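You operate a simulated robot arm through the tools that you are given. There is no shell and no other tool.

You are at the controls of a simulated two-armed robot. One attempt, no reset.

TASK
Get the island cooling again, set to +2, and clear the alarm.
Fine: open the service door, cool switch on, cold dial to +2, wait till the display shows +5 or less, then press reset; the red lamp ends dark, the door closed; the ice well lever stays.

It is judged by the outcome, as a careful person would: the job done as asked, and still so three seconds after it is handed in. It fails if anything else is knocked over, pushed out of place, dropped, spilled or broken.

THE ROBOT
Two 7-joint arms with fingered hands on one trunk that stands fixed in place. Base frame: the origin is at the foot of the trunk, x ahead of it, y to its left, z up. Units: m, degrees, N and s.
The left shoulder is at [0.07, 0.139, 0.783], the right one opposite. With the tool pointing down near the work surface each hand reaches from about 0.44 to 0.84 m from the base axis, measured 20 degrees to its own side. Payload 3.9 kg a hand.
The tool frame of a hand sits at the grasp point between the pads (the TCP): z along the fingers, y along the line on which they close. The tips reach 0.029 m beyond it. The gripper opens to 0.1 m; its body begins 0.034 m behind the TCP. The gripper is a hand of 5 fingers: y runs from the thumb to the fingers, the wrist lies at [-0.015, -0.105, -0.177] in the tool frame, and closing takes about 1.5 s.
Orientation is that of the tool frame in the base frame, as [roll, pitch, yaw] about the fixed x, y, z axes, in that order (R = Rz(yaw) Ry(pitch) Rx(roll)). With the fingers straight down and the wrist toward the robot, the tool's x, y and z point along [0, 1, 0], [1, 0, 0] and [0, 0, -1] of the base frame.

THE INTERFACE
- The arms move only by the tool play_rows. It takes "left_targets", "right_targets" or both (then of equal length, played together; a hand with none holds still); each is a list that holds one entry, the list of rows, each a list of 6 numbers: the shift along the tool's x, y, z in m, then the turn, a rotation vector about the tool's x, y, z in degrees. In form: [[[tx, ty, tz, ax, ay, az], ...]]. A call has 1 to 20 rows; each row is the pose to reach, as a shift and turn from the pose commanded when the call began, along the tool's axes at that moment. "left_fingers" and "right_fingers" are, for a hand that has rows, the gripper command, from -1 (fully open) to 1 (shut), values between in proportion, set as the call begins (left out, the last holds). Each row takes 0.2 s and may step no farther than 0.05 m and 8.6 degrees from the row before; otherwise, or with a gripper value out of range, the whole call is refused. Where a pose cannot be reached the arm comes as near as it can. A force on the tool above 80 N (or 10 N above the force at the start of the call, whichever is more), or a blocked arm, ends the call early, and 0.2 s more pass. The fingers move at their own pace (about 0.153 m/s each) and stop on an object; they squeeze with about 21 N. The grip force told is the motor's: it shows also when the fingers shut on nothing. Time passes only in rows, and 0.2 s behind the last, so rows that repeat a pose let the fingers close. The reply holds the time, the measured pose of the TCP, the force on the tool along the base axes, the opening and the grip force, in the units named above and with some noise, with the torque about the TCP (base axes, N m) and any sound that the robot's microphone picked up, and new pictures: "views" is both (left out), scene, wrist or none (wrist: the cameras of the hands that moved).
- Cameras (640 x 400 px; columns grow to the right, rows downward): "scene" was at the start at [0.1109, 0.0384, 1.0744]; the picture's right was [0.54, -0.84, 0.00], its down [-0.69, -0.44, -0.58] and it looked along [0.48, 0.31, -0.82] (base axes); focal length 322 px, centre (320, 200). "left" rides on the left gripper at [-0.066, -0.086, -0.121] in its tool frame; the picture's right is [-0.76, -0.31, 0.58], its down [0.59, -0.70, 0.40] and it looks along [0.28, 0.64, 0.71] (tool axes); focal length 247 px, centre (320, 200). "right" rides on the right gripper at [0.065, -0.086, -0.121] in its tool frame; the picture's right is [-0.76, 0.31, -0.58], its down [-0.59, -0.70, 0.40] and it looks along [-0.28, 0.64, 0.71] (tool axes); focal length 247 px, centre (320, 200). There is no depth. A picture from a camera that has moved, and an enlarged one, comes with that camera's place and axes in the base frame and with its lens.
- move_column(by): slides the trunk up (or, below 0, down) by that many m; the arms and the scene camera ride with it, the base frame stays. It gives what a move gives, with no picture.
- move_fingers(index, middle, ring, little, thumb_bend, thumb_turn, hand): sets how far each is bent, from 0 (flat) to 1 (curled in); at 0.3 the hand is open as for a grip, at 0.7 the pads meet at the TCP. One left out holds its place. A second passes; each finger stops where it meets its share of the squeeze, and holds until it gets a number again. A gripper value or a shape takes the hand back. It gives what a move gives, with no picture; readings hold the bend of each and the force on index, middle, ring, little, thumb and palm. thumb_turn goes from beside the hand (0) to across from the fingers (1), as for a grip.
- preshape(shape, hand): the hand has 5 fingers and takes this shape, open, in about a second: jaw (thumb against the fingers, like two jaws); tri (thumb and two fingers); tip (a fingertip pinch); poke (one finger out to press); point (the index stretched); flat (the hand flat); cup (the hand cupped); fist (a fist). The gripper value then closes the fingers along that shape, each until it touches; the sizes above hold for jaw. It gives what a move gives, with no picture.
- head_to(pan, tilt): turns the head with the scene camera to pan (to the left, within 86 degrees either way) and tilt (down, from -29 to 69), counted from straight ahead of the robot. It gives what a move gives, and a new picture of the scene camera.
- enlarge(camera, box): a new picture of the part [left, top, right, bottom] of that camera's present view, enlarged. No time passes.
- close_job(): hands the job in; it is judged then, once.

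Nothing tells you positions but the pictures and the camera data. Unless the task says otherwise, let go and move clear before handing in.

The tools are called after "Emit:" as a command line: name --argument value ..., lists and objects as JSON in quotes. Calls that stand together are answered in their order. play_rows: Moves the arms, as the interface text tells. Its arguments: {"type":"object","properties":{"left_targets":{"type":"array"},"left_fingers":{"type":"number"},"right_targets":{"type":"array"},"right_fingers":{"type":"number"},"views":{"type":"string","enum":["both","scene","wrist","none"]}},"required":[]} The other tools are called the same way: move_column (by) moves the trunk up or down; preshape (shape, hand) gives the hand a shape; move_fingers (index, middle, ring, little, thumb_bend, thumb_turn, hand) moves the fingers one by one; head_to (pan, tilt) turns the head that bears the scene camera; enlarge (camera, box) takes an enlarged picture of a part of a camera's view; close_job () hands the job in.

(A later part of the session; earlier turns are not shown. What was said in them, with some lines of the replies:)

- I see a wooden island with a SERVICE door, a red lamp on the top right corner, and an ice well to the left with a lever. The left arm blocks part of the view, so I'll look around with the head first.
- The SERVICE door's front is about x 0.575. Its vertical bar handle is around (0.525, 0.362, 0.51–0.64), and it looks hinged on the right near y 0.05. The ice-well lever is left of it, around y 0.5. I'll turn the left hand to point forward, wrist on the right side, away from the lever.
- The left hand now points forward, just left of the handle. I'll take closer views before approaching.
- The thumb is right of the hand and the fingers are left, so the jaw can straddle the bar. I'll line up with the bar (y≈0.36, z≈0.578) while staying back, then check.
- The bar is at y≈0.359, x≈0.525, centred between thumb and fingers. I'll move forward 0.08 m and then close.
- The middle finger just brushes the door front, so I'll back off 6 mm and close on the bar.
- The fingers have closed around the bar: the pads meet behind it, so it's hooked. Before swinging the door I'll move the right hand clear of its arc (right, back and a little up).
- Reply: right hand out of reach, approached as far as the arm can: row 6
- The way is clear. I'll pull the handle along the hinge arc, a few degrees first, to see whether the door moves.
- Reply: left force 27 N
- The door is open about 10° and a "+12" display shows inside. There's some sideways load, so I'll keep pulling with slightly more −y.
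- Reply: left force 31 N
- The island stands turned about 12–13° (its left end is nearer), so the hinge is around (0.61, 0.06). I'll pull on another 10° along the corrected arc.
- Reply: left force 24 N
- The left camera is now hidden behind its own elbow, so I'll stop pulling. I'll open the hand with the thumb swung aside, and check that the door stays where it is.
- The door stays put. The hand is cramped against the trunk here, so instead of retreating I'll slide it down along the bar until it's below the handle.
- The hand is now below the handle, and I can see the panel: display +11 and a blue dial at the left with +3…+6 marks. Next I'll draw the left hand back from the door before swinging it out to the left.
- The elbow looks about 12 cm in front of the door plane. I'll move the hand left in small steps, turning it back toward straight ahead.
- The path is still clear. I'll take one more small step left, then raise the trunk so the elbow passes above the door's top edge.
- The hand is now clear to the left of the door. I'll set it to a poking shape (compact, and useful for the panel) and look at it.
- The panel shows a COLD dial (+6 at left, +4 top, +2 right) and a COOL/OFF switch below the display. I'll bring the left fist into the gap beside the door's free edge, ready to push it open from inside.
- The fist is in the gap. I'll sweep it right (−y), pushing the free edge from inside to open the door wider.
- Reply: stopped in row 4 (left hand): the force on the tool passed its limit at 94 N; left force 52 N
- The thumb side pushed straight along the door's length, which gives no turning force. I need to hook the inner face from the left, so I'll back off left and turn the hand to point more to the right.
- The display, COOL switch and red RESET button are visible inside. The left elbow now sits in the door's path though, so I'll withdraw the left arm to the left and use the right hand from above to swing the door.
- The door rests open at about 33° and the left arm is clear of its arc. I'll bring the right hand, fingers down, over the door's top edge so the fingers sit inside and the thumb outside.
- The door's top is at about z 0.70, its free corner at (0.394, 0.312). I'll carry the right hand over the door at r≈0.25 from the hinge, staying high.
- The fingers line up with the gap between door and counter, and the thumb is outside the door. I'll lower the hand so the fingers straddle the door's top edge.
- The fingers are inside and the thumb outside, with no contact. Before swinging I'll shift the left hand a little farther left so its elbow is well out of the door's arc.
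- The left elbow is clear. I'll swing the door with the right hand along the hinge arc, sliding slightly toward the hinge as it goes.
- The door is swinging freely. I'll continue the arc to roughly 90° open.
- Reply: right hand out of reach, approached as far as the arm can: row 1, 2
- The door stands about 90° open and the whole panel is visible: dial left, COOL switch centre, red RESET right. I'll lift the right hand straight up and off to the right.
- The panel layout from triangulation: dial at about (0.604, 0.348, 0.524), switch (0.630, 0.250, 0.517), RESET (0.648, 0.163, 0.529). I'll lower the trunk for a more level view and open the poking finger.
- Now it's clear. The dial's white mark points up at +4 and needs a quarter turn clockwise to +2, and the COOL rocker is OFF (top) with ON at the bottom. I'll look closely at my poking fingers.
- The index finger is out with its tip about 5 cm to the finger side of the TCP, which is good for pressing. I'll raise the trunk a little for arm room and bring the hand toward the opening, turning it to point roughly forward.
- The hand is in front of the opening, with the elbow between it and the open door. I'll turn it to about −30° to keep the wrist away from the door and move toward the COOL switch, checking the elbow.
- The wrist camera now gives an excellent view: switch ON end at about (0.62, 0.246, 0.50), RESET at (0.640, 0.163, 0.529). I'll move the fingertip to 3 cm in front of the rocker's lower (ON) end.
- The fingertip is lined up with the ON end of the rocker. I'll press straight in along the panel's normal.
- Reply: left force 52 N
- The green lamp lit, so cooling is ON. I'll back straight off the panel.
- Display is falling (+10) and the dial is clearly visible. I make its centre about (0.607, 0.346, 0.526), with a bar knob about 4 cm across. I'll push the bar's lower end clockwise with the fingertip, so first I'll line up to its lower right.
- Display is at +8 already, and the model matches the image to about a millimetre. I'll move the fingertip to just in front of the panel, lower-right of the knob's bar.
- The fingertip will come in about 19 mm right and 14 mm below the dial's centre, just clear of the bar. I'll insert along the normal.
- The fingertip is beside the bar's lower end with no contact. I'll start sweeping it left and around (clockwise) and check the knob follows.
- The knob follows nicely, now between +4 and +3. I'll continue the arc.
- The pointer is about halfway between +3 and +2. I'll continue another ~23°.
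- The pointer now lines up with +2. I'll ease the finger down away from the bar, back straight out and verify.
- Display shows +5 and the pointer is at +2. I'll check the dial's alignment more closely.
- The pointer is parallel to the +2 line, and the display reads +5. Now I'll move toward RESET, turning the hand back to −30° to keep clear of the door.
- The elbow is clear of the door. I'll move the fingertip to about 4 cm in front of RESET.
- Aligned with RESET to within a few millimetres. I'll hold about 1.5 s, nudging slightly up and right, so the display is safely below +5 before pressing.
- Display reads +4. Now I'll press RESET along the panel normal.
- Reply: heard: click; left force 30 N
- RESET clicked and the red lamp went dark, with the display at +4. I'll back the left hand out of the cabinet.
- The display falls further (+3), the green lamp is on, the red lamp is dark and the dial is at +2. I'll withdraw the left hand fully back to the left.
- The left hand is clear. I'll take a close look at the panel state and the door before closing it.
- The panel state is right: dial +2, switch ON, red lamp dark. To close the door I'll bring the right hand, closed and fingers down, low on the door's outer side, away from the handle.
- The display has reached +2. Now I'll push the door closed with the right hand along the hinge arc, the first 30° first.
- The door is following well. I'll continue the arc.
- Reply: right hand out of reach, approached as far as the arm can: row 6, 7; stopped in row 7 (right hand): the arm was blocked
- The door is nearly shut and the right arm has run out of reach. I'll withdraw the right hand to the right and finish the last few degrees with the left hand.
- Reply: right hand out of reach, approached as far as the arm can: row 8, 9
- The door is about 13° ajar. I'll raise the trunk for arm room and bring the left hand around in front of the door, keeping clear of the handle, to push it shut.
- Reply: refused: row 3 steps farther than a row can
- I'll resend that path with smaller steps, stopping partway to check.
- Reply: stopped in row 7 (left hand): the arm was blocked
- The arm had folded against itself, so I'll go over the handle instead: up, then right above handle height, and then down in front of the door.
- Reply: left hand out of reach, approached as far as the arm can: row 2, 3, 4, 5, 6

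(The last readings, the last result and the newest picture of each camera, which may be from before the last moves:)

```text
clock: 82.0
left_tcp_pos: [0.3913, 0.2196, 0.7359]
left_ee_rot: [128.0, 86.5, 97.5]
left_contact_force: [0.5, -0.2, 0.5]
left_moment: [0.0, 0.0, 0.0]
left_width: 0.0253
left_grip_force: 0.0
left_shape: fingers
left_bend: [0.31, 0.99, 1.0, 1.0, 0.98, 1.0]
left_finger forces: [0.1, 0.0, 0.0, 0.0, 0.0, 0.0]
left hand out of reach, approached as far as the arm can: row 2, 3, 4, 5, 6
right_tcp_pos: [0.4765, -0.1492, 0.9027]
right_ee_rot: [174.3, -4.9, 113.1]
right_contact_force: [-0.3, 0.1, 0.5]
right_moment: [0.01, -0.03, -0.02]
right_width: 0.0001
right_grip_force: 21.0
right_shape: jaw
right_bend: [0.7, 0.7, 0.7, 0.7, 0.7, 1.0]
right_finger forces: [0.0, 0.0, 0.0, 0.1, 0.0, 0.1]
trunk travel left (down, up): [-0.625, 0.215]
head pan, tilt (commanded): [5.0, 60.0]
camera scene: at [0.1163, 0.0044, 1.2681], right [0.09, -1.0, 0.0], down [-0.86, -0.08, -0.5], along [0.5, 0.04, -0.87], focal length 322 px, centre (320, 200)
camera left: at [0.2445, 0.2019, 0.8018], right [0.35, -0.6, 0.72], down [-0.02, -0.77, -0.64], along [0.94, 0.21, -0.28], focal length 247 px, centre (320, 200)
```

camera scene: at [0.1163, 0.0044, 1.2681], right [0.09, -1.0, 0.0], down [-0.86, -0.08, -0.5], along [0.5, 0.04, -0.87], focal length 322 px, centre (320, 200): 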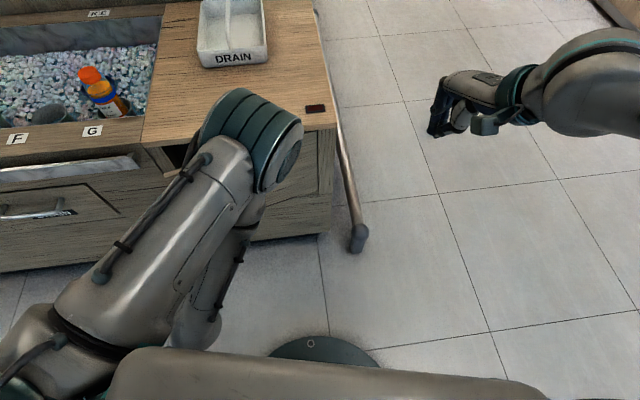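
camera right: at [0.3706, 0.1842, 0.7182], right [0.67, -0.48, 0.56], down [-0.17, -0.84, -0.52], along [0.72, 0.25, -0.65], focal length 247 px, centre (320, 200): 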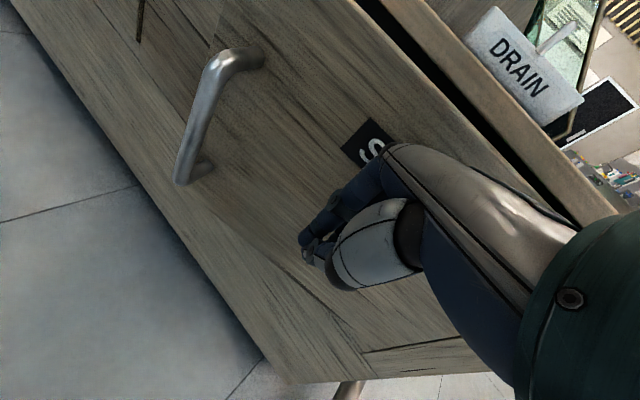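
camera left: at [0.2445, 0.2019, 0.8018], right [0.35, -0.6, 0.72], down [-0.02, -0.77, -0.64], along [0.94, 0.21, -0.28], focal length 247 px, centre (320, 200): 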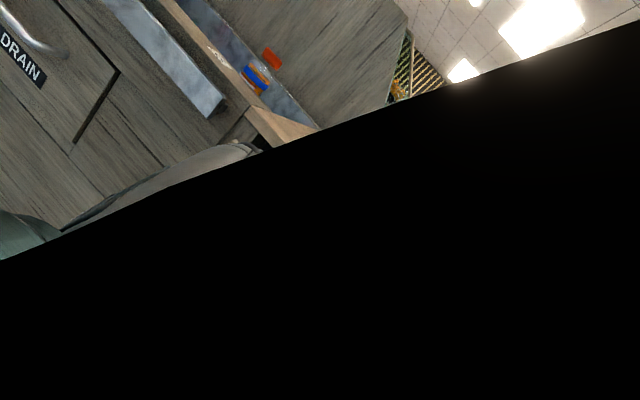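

The left hand is now right of the handle in front of the door. I'll lower it to mid-door height.

Emit:
play_rows --left_targets '[[[0.034, -0.0016, 0.0014, 0, 0, 0], [0.068, -0.0033, 0.0028, 0, 0, 0], [0.102, -0.0049, 0.0042, 0, 0, 0], [0.13, -0.0065, 0.0055, 0, 0, 0]]]' --views "both"

```text
clock: 83.0
left_tcp_pos: [0.3906, 0.2188, 0.6013]
left_ee_rot: [125.6, 86.5, 95.1]
left_contact_force: [0.4, 0.6, -0.4]
left_moment: [0.01, 0.0, -0.02]
left_width: 0.0252
left_grip_force: 0.1
left_shape: fingers
left_bend: [0.31, 0.99, 1.0, 1.0, 0.98, 1.0]
left_finger forces: [0.1, 0.1, 0.0, 0.1, 0.1, 0.0]
right_tcp_pos: [0.4759, -0.1483, 0.9033]
right_ee_rot: [174.2, -4.8, 113.1]
right_contact_force: [0.3, 0.1, 0.2]
right_moment: [0.05, 0.01, 0.01]
right_width: 0.0002
right_grip_force: 20.9
right_shape: jaw
right_bend: [0.7, 0.7, 0.7, 0.7, 0.7, 1.0]
right_finger forces: [0.0, 0.0, 0.0, 0.0, 0.0, 0.1]
trunk travel left (down, up): [-0.625, 0.215]
head pan, tilt (commanded): [5.0, 60.0]
camera scene: at [0.1166, 0.0051, 1.2681], right [0.09, -1.0, 0.0], down [-0.86, -0.08, -0.5], along [0.5, 0.04, -0.87], focal length 322 px, centre (320, 200)
camera left: at [0.2447, 0.2021, 0.6673], right [0.35, -0.6, 0.72], down [-0.02, -0.77, -0.64], along [0.94, 0.21, -0.28], focal length 247 px, centre (320, 200)
```

scene: 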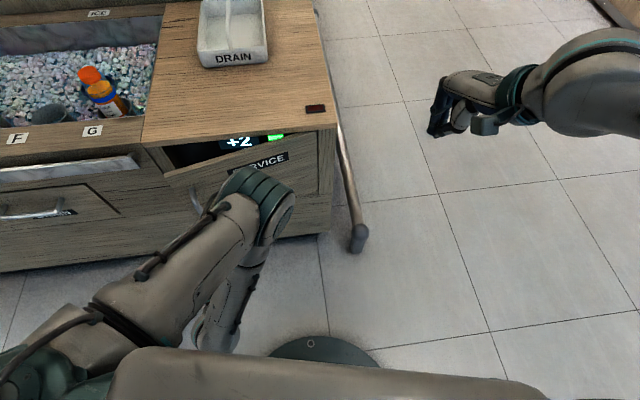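
left: 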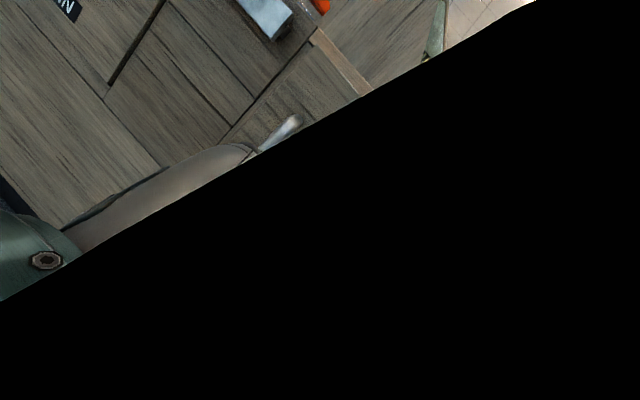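

In position. I'll push forward along the door's normal.

Emit:
play_rows --left_targets '[[[0, 0.0136, 0.0146, 0, 0, 0], [0, 0.0273, 0.0292, 0, 0, 0], [0, 0.0409, 0.0439, 0, 0, 0], [0, 0.0546, 0.0585, 0, 0, 0], [0, 0.0648, 0.0694, 0, 0, 0]]]' --views "both"

```text
clock: 84.2
left_tcp_pos: [0.4854, 0.2393, 0.6034]
left_ee_rot: [124.0, 86.5, 93.5]
left_contact_force: [-0.6, 0.4, 0.1]
left_moment: [0.03, 0.02, -0.01]
left_width: 0.025
left_grip_force: 0.0
left_shape: fingers
left_bend: [0.32, 0.99, 1.0, 1.0, 0.98, 1.0]
left_finger forces: [0.0, 0.1, 0.0, 0.0, 0.0, 0.1]
right_tcp_pos: [0.477, -0.1491, 0.9023]
right_ee_rot: [174.2, -4.9, 113.1]
right_contact_force: [-1.1, 0.4, -0.8]
right_moment: [0.0, 0.01, -0.02]
right_width: 0.0
right_grip_force: 21.4
right_shape: jaw
right_bend: [0.7, 0.7, 0.7, 0.7, 0.7, 1.0]
right_finger forces: [0.0, 0.0, 0.0, 0.0, 0.1, 0.0]
trunk travel left (down, up): [-0.625, 0.215]
head pan, tilt (commanded): [5.0, 60.0]
camera scene: at [0.1167, 0.005, 1.268], right [0.09, -1.0, 0.0], down [-0.86, -0.08, -0.5], along [0.5, 0.04, -0.87], focal length 322 px, centre (320, 200)
camera left: at [0.3378, 0.2223, 0.669], right [0.35, -0.6, 0.72], down [-0.02, -0.77, -0.64], along [0.94, 0.21, -0.28], focal length 247 px, centre (320, 200)
```

scene: 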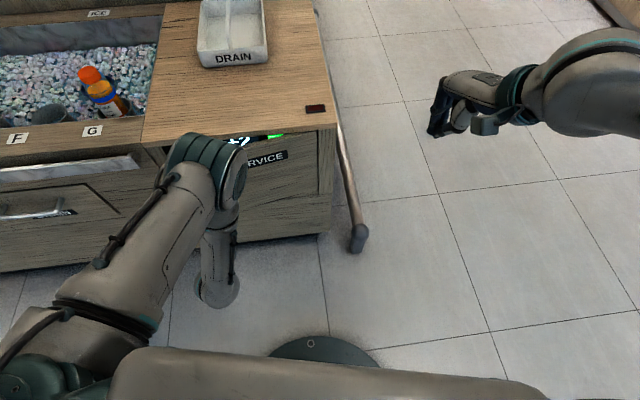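
left: 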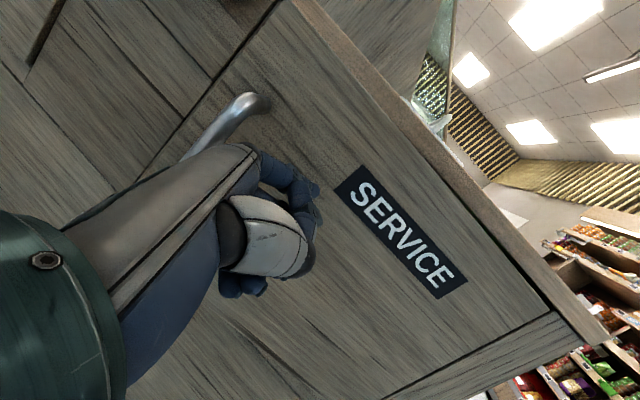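

About 6° remains. I'll push on gently in small steps until it seats.

Emit:
play_rows --left_targets '[[[0, 0.0068, 0.0073, 0, 0, 0], [0, 0.0136, 0.0146, 0, 0, 0], [0, 0.0184, 0.0197, 0, 0, 0], [0, 0.0218, 0.0234, 0, 0, 0]]]' --views "both"

Emit:
enlarge --camera "left" --box '[180, 0, 600, 320]'

Emit:
enlarge --camera "scene" --box '[100, 90, 360, 250]'

```text
clock: 85.2
left_tcp_pos: [0.5163, 0.2453, 0.6052]
left_ee_rot: [123.6, 86.5, 93.0]
left_contact_force: [0.0, -0.7, -0.2]
left_moment: [0.01, 0.01, 0.0]
left_width: 0.025
left_grip_force: 0.1
left_shape: fingers
left_bend: [0.32, 0.99, 1.0, 1.0, 0.98, 1.0]
left_finger forces: [0.1, 0.0, 0.0, 0.1, 0.0, 0.1]
right_tcp_pos: [0.4756, -0.1498, 0.9022]
right_ee_rot: [174.2, -4.9, 113.1]
right_contact_force: [-0.4, 0.7, 0.7]
right_moment: [-0.02, 0.02, -0.02]
right_width: 0.0001
right_grip_force: 21.3
right_shape: jaw
right_bend: [0.7, 0.7, 0.7, 0.7, 0.7, 1.0]
right_finger forces: [0.0, 0.0, 0.1, 0.0, 0.0, 0.0]
trunk travel left (down, up): [-0.625, 0.215]
head pan, tilt (commanded): [5.0, 60.0]
camera scene: at [0.1165, 0.005, 1.2681], right [0.09, -1.0, 0.0], down [-0.86, -0.08, -0.5], along [0.5, 0.04, -0.87], focal length 322 px, centre (320, 200)
camera left: at [0.3694, 0.2292, 0.6689], right [0.35, -0.6, 0.72], down [-0.02, -0.77, -0.64], along [0.94, 0.21, -0.28], focal length 247 px, centre (320, 200)
```

scene: 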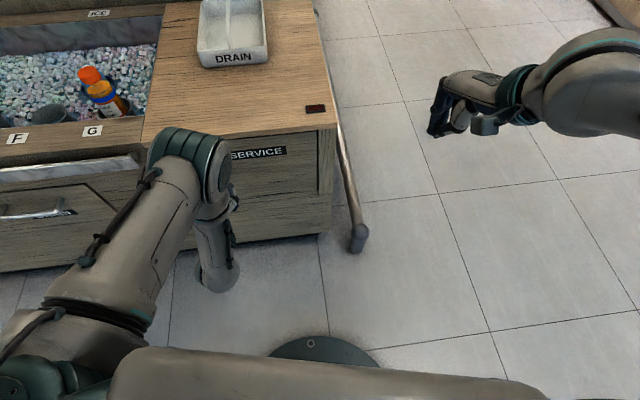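
left: 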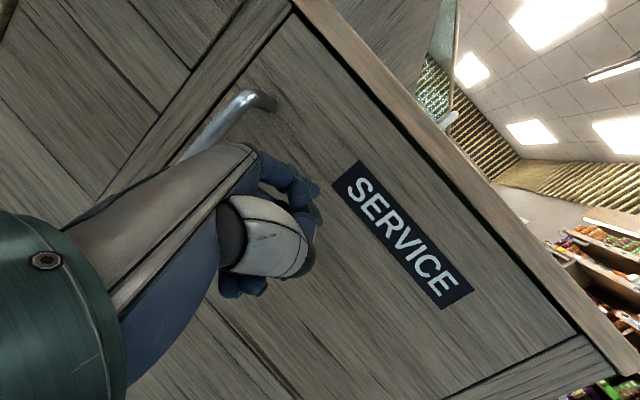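

```text
1.25 times, centred on (390, 160) of left
camera zoom: at [0.3694, 0.2292, 0.6689], right [0.35, -0.6, 0.72], down [-0.02, -0.77, -0.64], along [0.94, 0.21, -0.28], focal length 309 px, centre (232, 250)
```

zoom: 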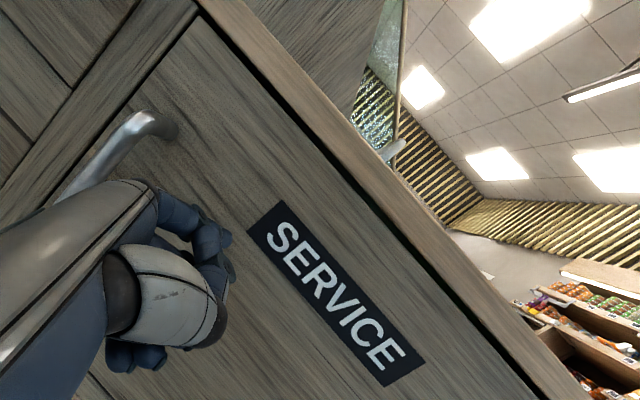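

```text
2.46 times, centred on (230, 170) of scene
camera zoom: at [0.1165, 0.005, 1.2681], right [0.09, -1.0, 0.0], down [-0.86, -0.08, -0.5], along [0.5, 0.04, -0.87], focal length 792 px, centre (542, 274)
```

zoom: 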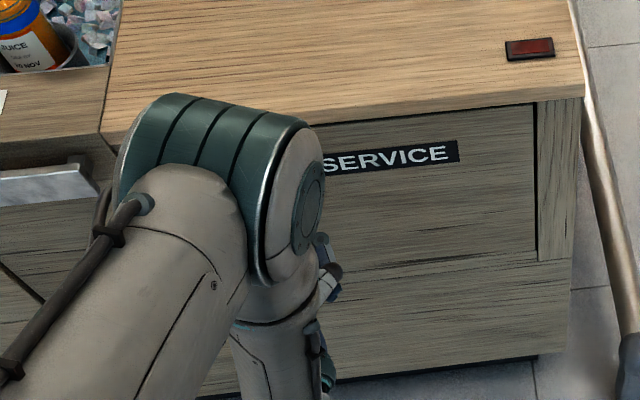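

It's nearly flush but there's no resistance yet. I'll push a little more until it seats.

Emit:
play_rows --left_targets '[[[0, 0.0034, 0.0037, 0, 0, 0], [0, 0.0055, 0.0058, 0, 0, 0], [0, 0.0075, 0.008, 0, 0, 0], [0, 0.0095, 0.0102, 0, 0, 0]]]' --views "wrist"

Emit:
enlarge --camera "left" --box '[180, 0, 600, 320]'

```text
clock: 86.2
left_tcp_pos: [0.5279, 0.2495, 0.6038]
left_ee_rot: [125.0, 86.5, 94.5]
left_contact_force: [-7.8, -0.5, -0.2]
left_moment: [0.0, -0.11, 0.28]
left_width: 0.0248
left_grip_force: 3.3
left_shape: fingers
left_bend: [0.32, 0.99, 1.0, 1.0, 0.98, 1.0]
left_finger forces: [7.1, 0.0, 0.0, 0.0, 0.1, 0.1]
right_tcp_pos: [0.4746, -0.1502, 0.9025]
right_ee_rot: [174.2, -4.9, 113.1]
right_contact_force: [0.1, 1.3, 1.5]
right_moment: [-0.02, 0.01, 0.01]
right_width: 0.0
right_grip_force: 20.6
right_shape: jaw
right_bend: [0.7, 0.7, 0.7, 0.7, 0.7, 1.0]
right_finger forces: [0.0, 0.0, 0.1, 0.0, 0.0, 0.1]
trunk travel left (down, up): [-0.625, 0.215]
head pan, tilt (commanded): [5.0, 60.0]
camera left: at [0.3815, 0.2327, 0.6692], right [0.35, -0.6, 0.72], down [-0.02, -0.77, -0.64], along [0.94, 0.21, -0.28], focal length 247 px, centre (320, 200)
```

left: 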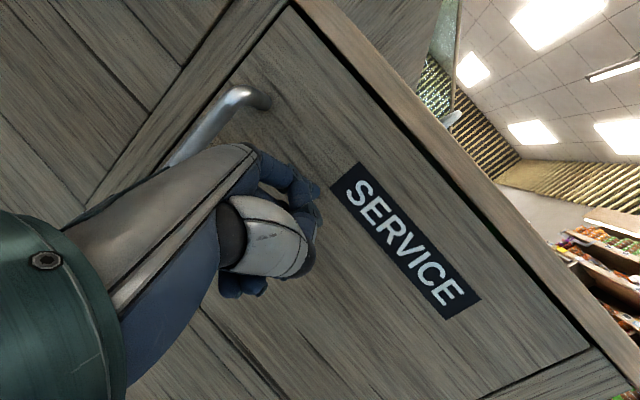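

```text
1.25 times, centred on (390, 160) of left
camera zoom: at [0.3815, 0.2327, 0.6692], right [0.35, -0.6, 0.72], down [-0.02, -0.77, -0.64], along [0.94, 0.21, -0.28], focal length 309 px, centre (232, 250)
```

zoom: 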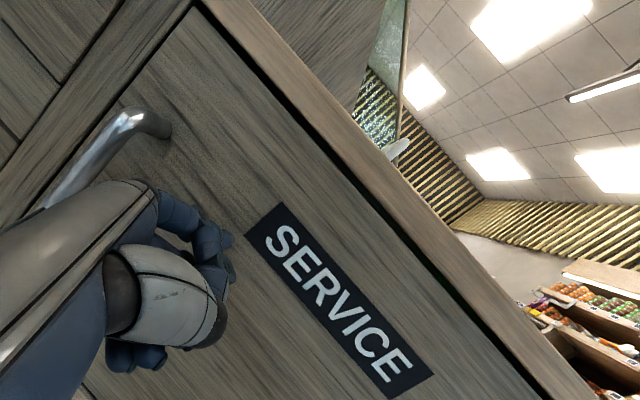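

Resistance has started (8 N). I'll press a few millimetres more to make sure it's fully home.

Emit:
play_rows --left_targets '[[[0, 0.002, 0.0022, 0, 0, 0], [0, 0.0041, 0.0044, 0, 0, 0], [0, 0.0055, 0.0058, 0, 0, 0]]]' --views "wrist"

Emit:
enlarge --camera "left" --box '[160, 0, 480, 200]'

```text
clock: 87.0
left_tcp_pos: [0.5302, 0.2536, 0.6035]
left_ee_rot: [128.0, 86.5, 98.0]
left_contact_force: [-55.9, 5.9, 1.9]
left_moment: [0.04, -0.72, 2.29]
left_width: 0.0234
left_grip_force: 26.8
left_shape: fingers
left_bend: [0.34, 0.99, 1.0, 1.0, 0.98, 1.0]
left_finger forces: [53.8, 0.0, 0.0, 0.0, 0.0, 0.0]
right_tcp_pos: [0.4713, -0.1481, 0.9056]
right_ee_rot: [173.9, -4.8, 113.2]
right_contact_force: [1.0, 0.0, 0.2]
right_moment: [0.0, 0.01, 0.02]
right_width: 0.0
right_grip_force: 21.2
right_shape: jaw
right_bend: [0.7, 0.7, 0.7, 0.7, 0.7, 1.0]
right_finger forces: [0.1, 0.0, 0.0, 0.0, 0.0, 0.1]
trunk travel left (down, up): [-0.625, 0.215]
head pan, tilt (commanded): [5.0, 60.0]
camera left: at [0.3832, 0.2358, 0.67], right [0.35, -0.6, 0.72], down [-0.01, -0.77, -0.64], along [0.94, 0.22, -0.28], focal length 247 px, centre (320, 200)
```

left: 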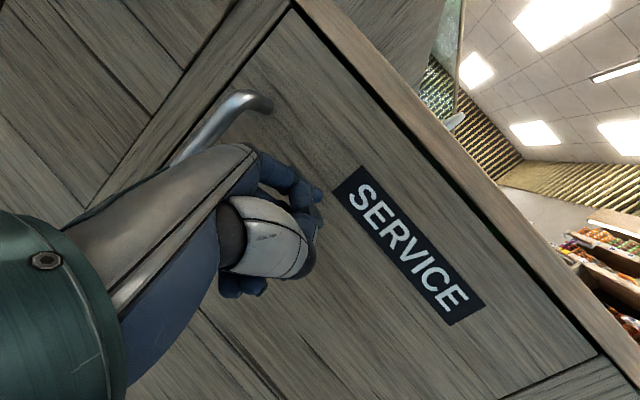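

```text
2.00 times, centred on (320, 100) of left
camera zoom: at [0.3832, 0.2358, 0.67], right [0.35, -0.6, 0.72], down [-0.01, -0.77, -0.64], along [0.94, 0.22, -0.28], focal length 494 px, centre (320, 400)
```

zoom: 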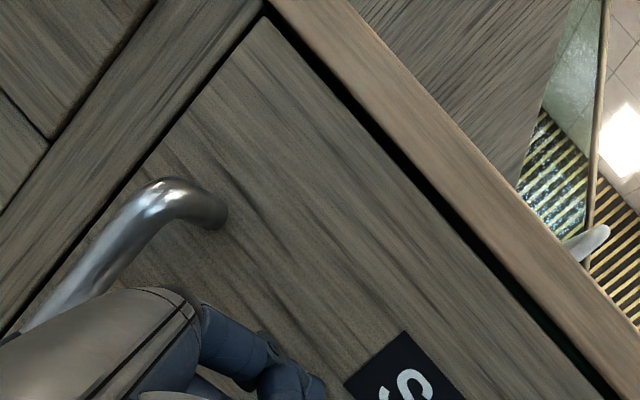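

The door is against its stop (56 N). I'll retreat the left hand straight back and check the door stays shut.

Emit:
play_rows --left_targets '[[[0, -0.0102, -0.011, 0, 0, 0], [0, -0.0239, -0.0256, 0, 0, 0], [0, -0.0409, -0.0439, 0, 0, 0], [0, -0.058, -0.0621, 0, 0, 0], [0, -0.075, -0.0804, 0, 0, 0]]]' --views "both"

Emit:
enlarge --camera "scene" --box '[100, 90, 360, 250]'

```text
clock: 88.2
left_tcp_pos: [0.4289, 0.2259, 0.6022]
left_ee_rot: [124.5, 86.6, 94.0]
left_contact_force: [-0.2, 0.0, -0.7]
left_moment: [0.01, -0.04, -0.03]
left_width: 0.025
left_grip_force: 0.1
left_shape: fingers
left_bend: [0.32, 0.99, 1.0, 1.0, 0.98, 1.0]
left_finger forces: [0.1, 0.1, 0.0, 0.0, 0.1, 0.0]
right_tcp_pos: [0.4764, -0.1495, 0.9037]
right_ee_rot: [174.3, -4.8, 113.1]
right_contact_force: [-0.5, 0.3, -0.1]
right_moment: [-0.01, -0.03, -0.02]
right_width: 0.0
right_grip_force: 21.0
right_shape: jaw
right_bend: [0.7, 0.7, 0.7, 0.7, 0.7, 1.0]
right_finger forces: [0.1, 0.0, 0.0, 0.0, 0.0, 0.1]
trunk travel left (down, up): [-0.625, 0.215]
head pan, tilt (commanded): [5.0, 60.0]
camera scene: at [0.1165, 0.0045, 1.2681], right [0.09, -1.0, 0.0], down [-0.86, -0.08, -0.5], along [0.5, 0.04, -0.87], focal length 322 px, centre (320, 200)
camera left: at [0.282, 0.2094, 0.6683], right [0.34, -0.6, 0.72], down [-0.02, -0.77, -0.64], along [0.94, 0.21, -0.28], focal length 247 px, centre (320, 200)
```

scene: 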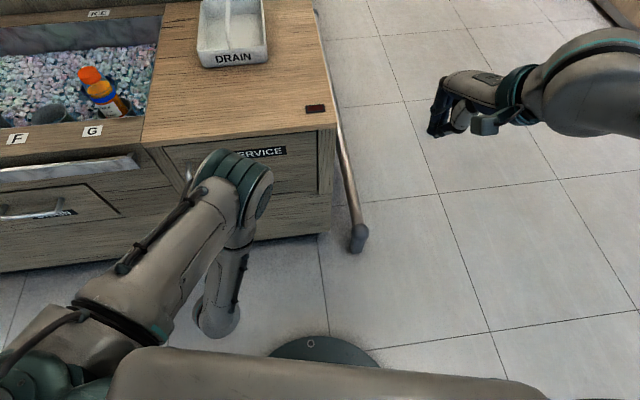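
left: 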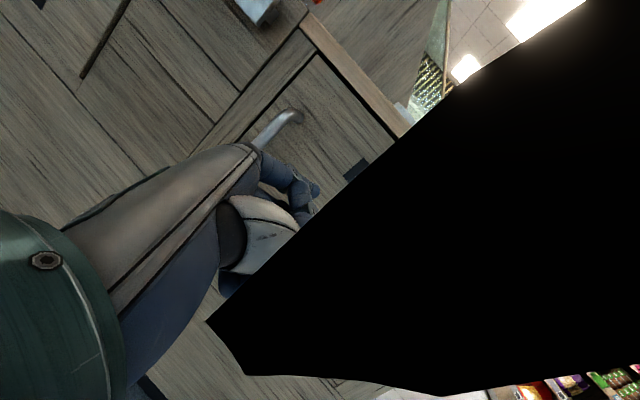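

```text
2.46 times, centred on (230, 170) of scene
camera zoom: at [0.1165, 0.0045, 1.2681], right [0.09, -1.0, 0.0], down [-0.86, -0.08, -0.5], along [0.5, 0.04, -0.87], focal length 792 px, centre (542, 274)
```

zoom: 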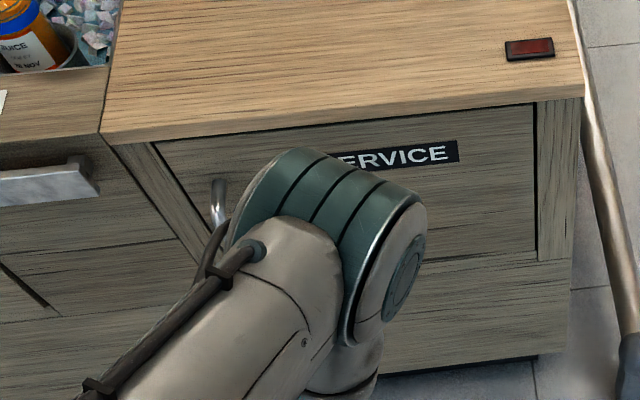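

The door stays closed and the lamp is dark. I'll lift the left hand and move it off to the left for a clear final check.

Emit:
play_rows --left_targets '[[[-0.04, 0.002, -0.002, 0, 0, 0], [-0.08, 0.004, -0.003, 0, 0, 0], [-0.12, 0.005, -0.005, 0, 0, 0], [-0.12, 0.0253, -0.0398, 0, 0, 0], [-0.12, 0.055, -0.0685, 2, 0, 0], [-0.13, 0.0896, -0.0885, 4, 0, 0], [-0.14, 0.1242, -0.1085, 6, 0, 0], [-0.15, 0.1589, -0.1285, 8, 0, 0], [-0.16, 0.1935, -0.1485, 10, 0, 0]]]' --views "scene"

Emit:
head_to --pan 15 --tilt 50

Emit:
enlarge --camera "scene" --box '[120, 60, 440, 260]'

```text
clock: 90.2
left_tcp_pos: [0.4005, 0.4598, 0.7774]
left_ee_rot: [137.1, 86.6, 96.5]
left_contact_force: [-0.3, -0.4, -0.8]
left_moment: [0.0, 0.02, 0.0]
left_width: 0.0251
left_grip_force: 0.0
left_shape: fingers
left_bend: [0.32, 0.99, 1.0, 1.0, 0.98, 1.0]
left_finger forces: [0.1, 0.0, 0.1, 0.1, 0.0, 0.0]
right_tcp_pos: [0.4766, -0.149, 0.9022]
right_ee_rot: [174.1, -4.9, 113.1]
right_contact_force: [-0.7, -0.1, 0.3]
right_moment: [-0.03, 0.02, -0.01]
right_width: 0.0
right_grip_force: 21.2
right_shape: jaw
right_bend: [0.7, 0.7, 0.7, 0.7, 0.7, 1.0]
right_finger forces: [0.1, 0.1, 0.0, 0.0, 0.1, 0.0]
trunk travel left (down, up): [-0.625, 0.215]
head pan, tilt (commanded): [5.0, 60.0]
camera scene: at [0.1164, 0.0059, 1.2681], right [0.09, -1.0, 0.0], down [-0.86, -0.08, -0.5], along [0.5, 0.04, -0.87], focal length 322 px, centre (320, 200)
```

scene: 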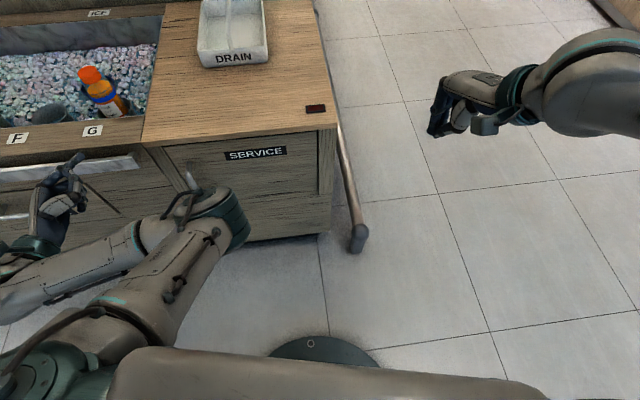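

```text
clock: 91.0
left_tcp_pos: [0.4004, 0.4582, 0.777]
left_ee_rot: [135.4, 86.6, 95.0]
left_contact_force: [0.5, 0.5, -0.5]
left_moment: [0.02, -0.02, 0.03]
left_width: 0.0252
left_grip_force: 0.1
left_shape: fingers
left_bend: [0.32, 0.99, 1.0, 1.0, 0.98, 1.0]
left_finger forces: [0.0, 0.1, 0.1, 0.0, 0.0, 0.1]
right_tcp_pos: [0.476, -0.1497, 0.9027]
right_ee_rot: [174.3, -4.8, 113.1]
right_contact_force: [0.5, -0.4, 0.4]
right_moment: [0.01, 0.02, -0.01]
right_width: 0.0
right_grip_force: 20.7
right_shape: jaw
right_bend: [0.7, 0.7, 0.7, 0.7, 0.7, 1.0]
right_finger forces: [0.0, 0.1, 0.0, 0.0, 0.1, 0.0]
trunk travel left (down, up): [-0.625, 0.215]
head pan, tilt (commanded): [15.0, 50.0]
camera scene: at [0.1244, 0.019, 1.2806], right [0.26, -0.97, 0.0], down [-0.74, -0.2, -0.64], along [0.62, 0.17, -0.77], focal length 322 px, centre (320, 200)
```

scene: 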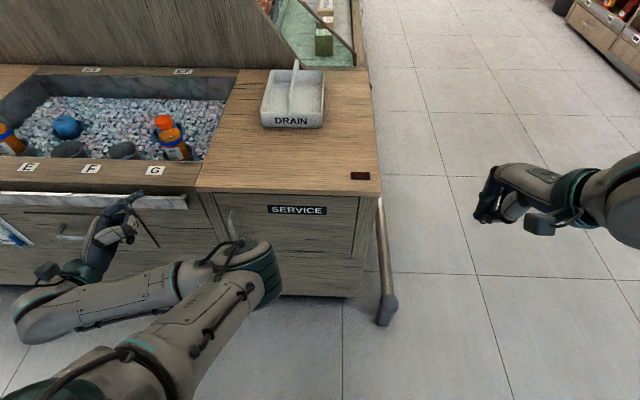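

```text
2.00 times, centred on (280, 160) of scene
camera zoom: at [0.1244, 0.019, 1.2806], right [0.26, -0.97, 0.0], down [-0.74, -0.2, -0.64], along [0.62, 0.17, -0.77], focal length 643 px, centre (400, 280)
```

zoom: 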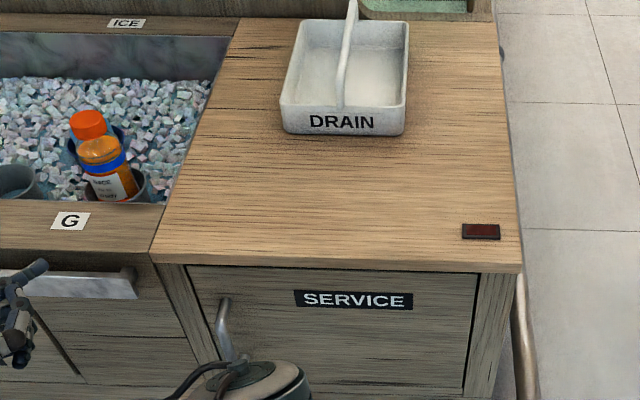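

The door is flush, the lamp dark, and the drain tray and ice well untouched. I'll draw the left hand a bit further back from the island for clearance, then take a last look.

Emit:
play_rows --left_targets '[[[-0.01, 0.0, -0.03, 0, 0, 0], [-0.02, 0.0, -0.06, 0, 0, 0], [-0.03, 0.0, -0.09, 3, 0, 0], [-0.03, 0.0, -0.11, 6, 0, 0], [-0.03, 0.0, -0.11, 6, 0, 0], [-0.03, 0.0, -0.11, 6, 0, 0]]]' --views "scene"

Emit:
enlarge --camera "scene" --box '[120, 100, 440, 300]'

```text
clock: 92.4
left_tcp_pos: [0.3157, 0.5279, 0.8147]
left_ee_rot: [140.4, 86.5, 93.9]
left_contact_force: [-0.4, -0.7, 0.6]
left_moment: [-0.02, 0.02, -0.02]
left_width: 0.025
left_grip_force: 0.0
left_shape: fingers
left_bend: [0.32, 0.99, 1.0, 1.0, 0.98, 1.0]
left_finger forces: [0.0, 0.0, 0.0, 0.0, 0.1, 0.1]
right_tcp_pos: [0.476, -0.1492, 0.9022]
right_ee_rot: [174.2, -4.9, 113.1]
right_contact_force: [0.3, 0.4, -0.4]
right_moment: [-0.05, -0.05, 0.01]
right_width: 0.0
right_grip_force: 21.2
right_shape: jaw
right_bend: [0.7, 0.7, 0.7, 0.7, 0.7, 1.0]
right_finger forces: [0.0, 0.0, 0.1, 0.0, 0.0, 0.0]
trunk travel left (down, up): [-0.625, 0.215]
head pan, tilt (commanded): [15.0, 50.0]
camera scene: at [0.1244, 0.0192, 1.2806], right [0.26, -0.97, 0.0], down [-0.74, -0.2, -0.64], along [0.62, 0.17, -0.77], focal length 322 px, centre (320, 200)
```

scene: 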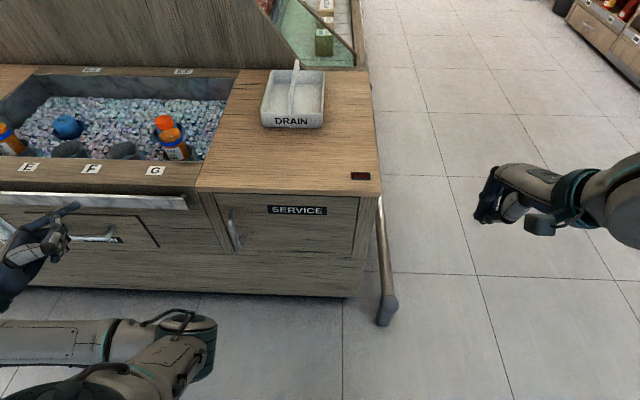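

```text
2.00 times, centred on (280, 200) of scene
camera zoom: at [0.1244, 0.0192, 1.2806], right [0.26, -0.97, 0.0], down [-0.74, -0.2, -0.64], along [0.62, 0.17, -0.77], focal length 643 px, centre (400, 200)
```

zoom: 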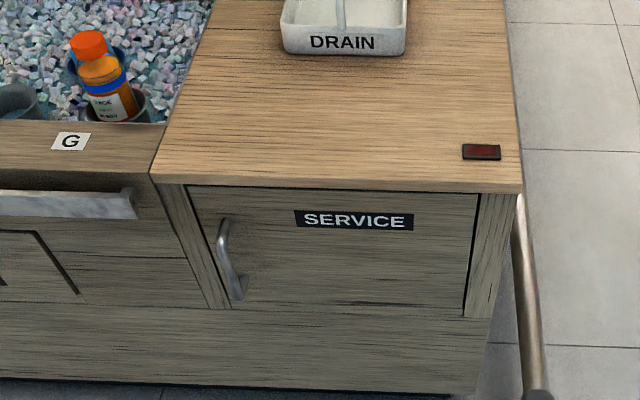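

The service door is closed and the alarm lamp is dark. Before I closed the door, cooling was on, the dial was at +2 and the display had come down to +2. Both hands are clear and nothing else was moved, so I'm handing the job in.

Emit:
close_job

```text
The job is handed in.
```

The island is cooling again, set to +2, and the alarm is cleared.

- **Cooling:** the cool switch is on and the green lamp lit when I pressed it.
- **Dial and display:** the cold dial points at +2. The display fell from +11 to +2 before I closed the door.
- **Alarm:** I pressed reset when the display read +4. It clicked, and the red lamp has stayed dark since.
- **Door:** the service door is closed flush and stayed shut after I let go.
- **Everything else:** I did not touch the ice well lever, and nothing else was knocked or moved.

Both hands were clear of the island when I handed the job in.
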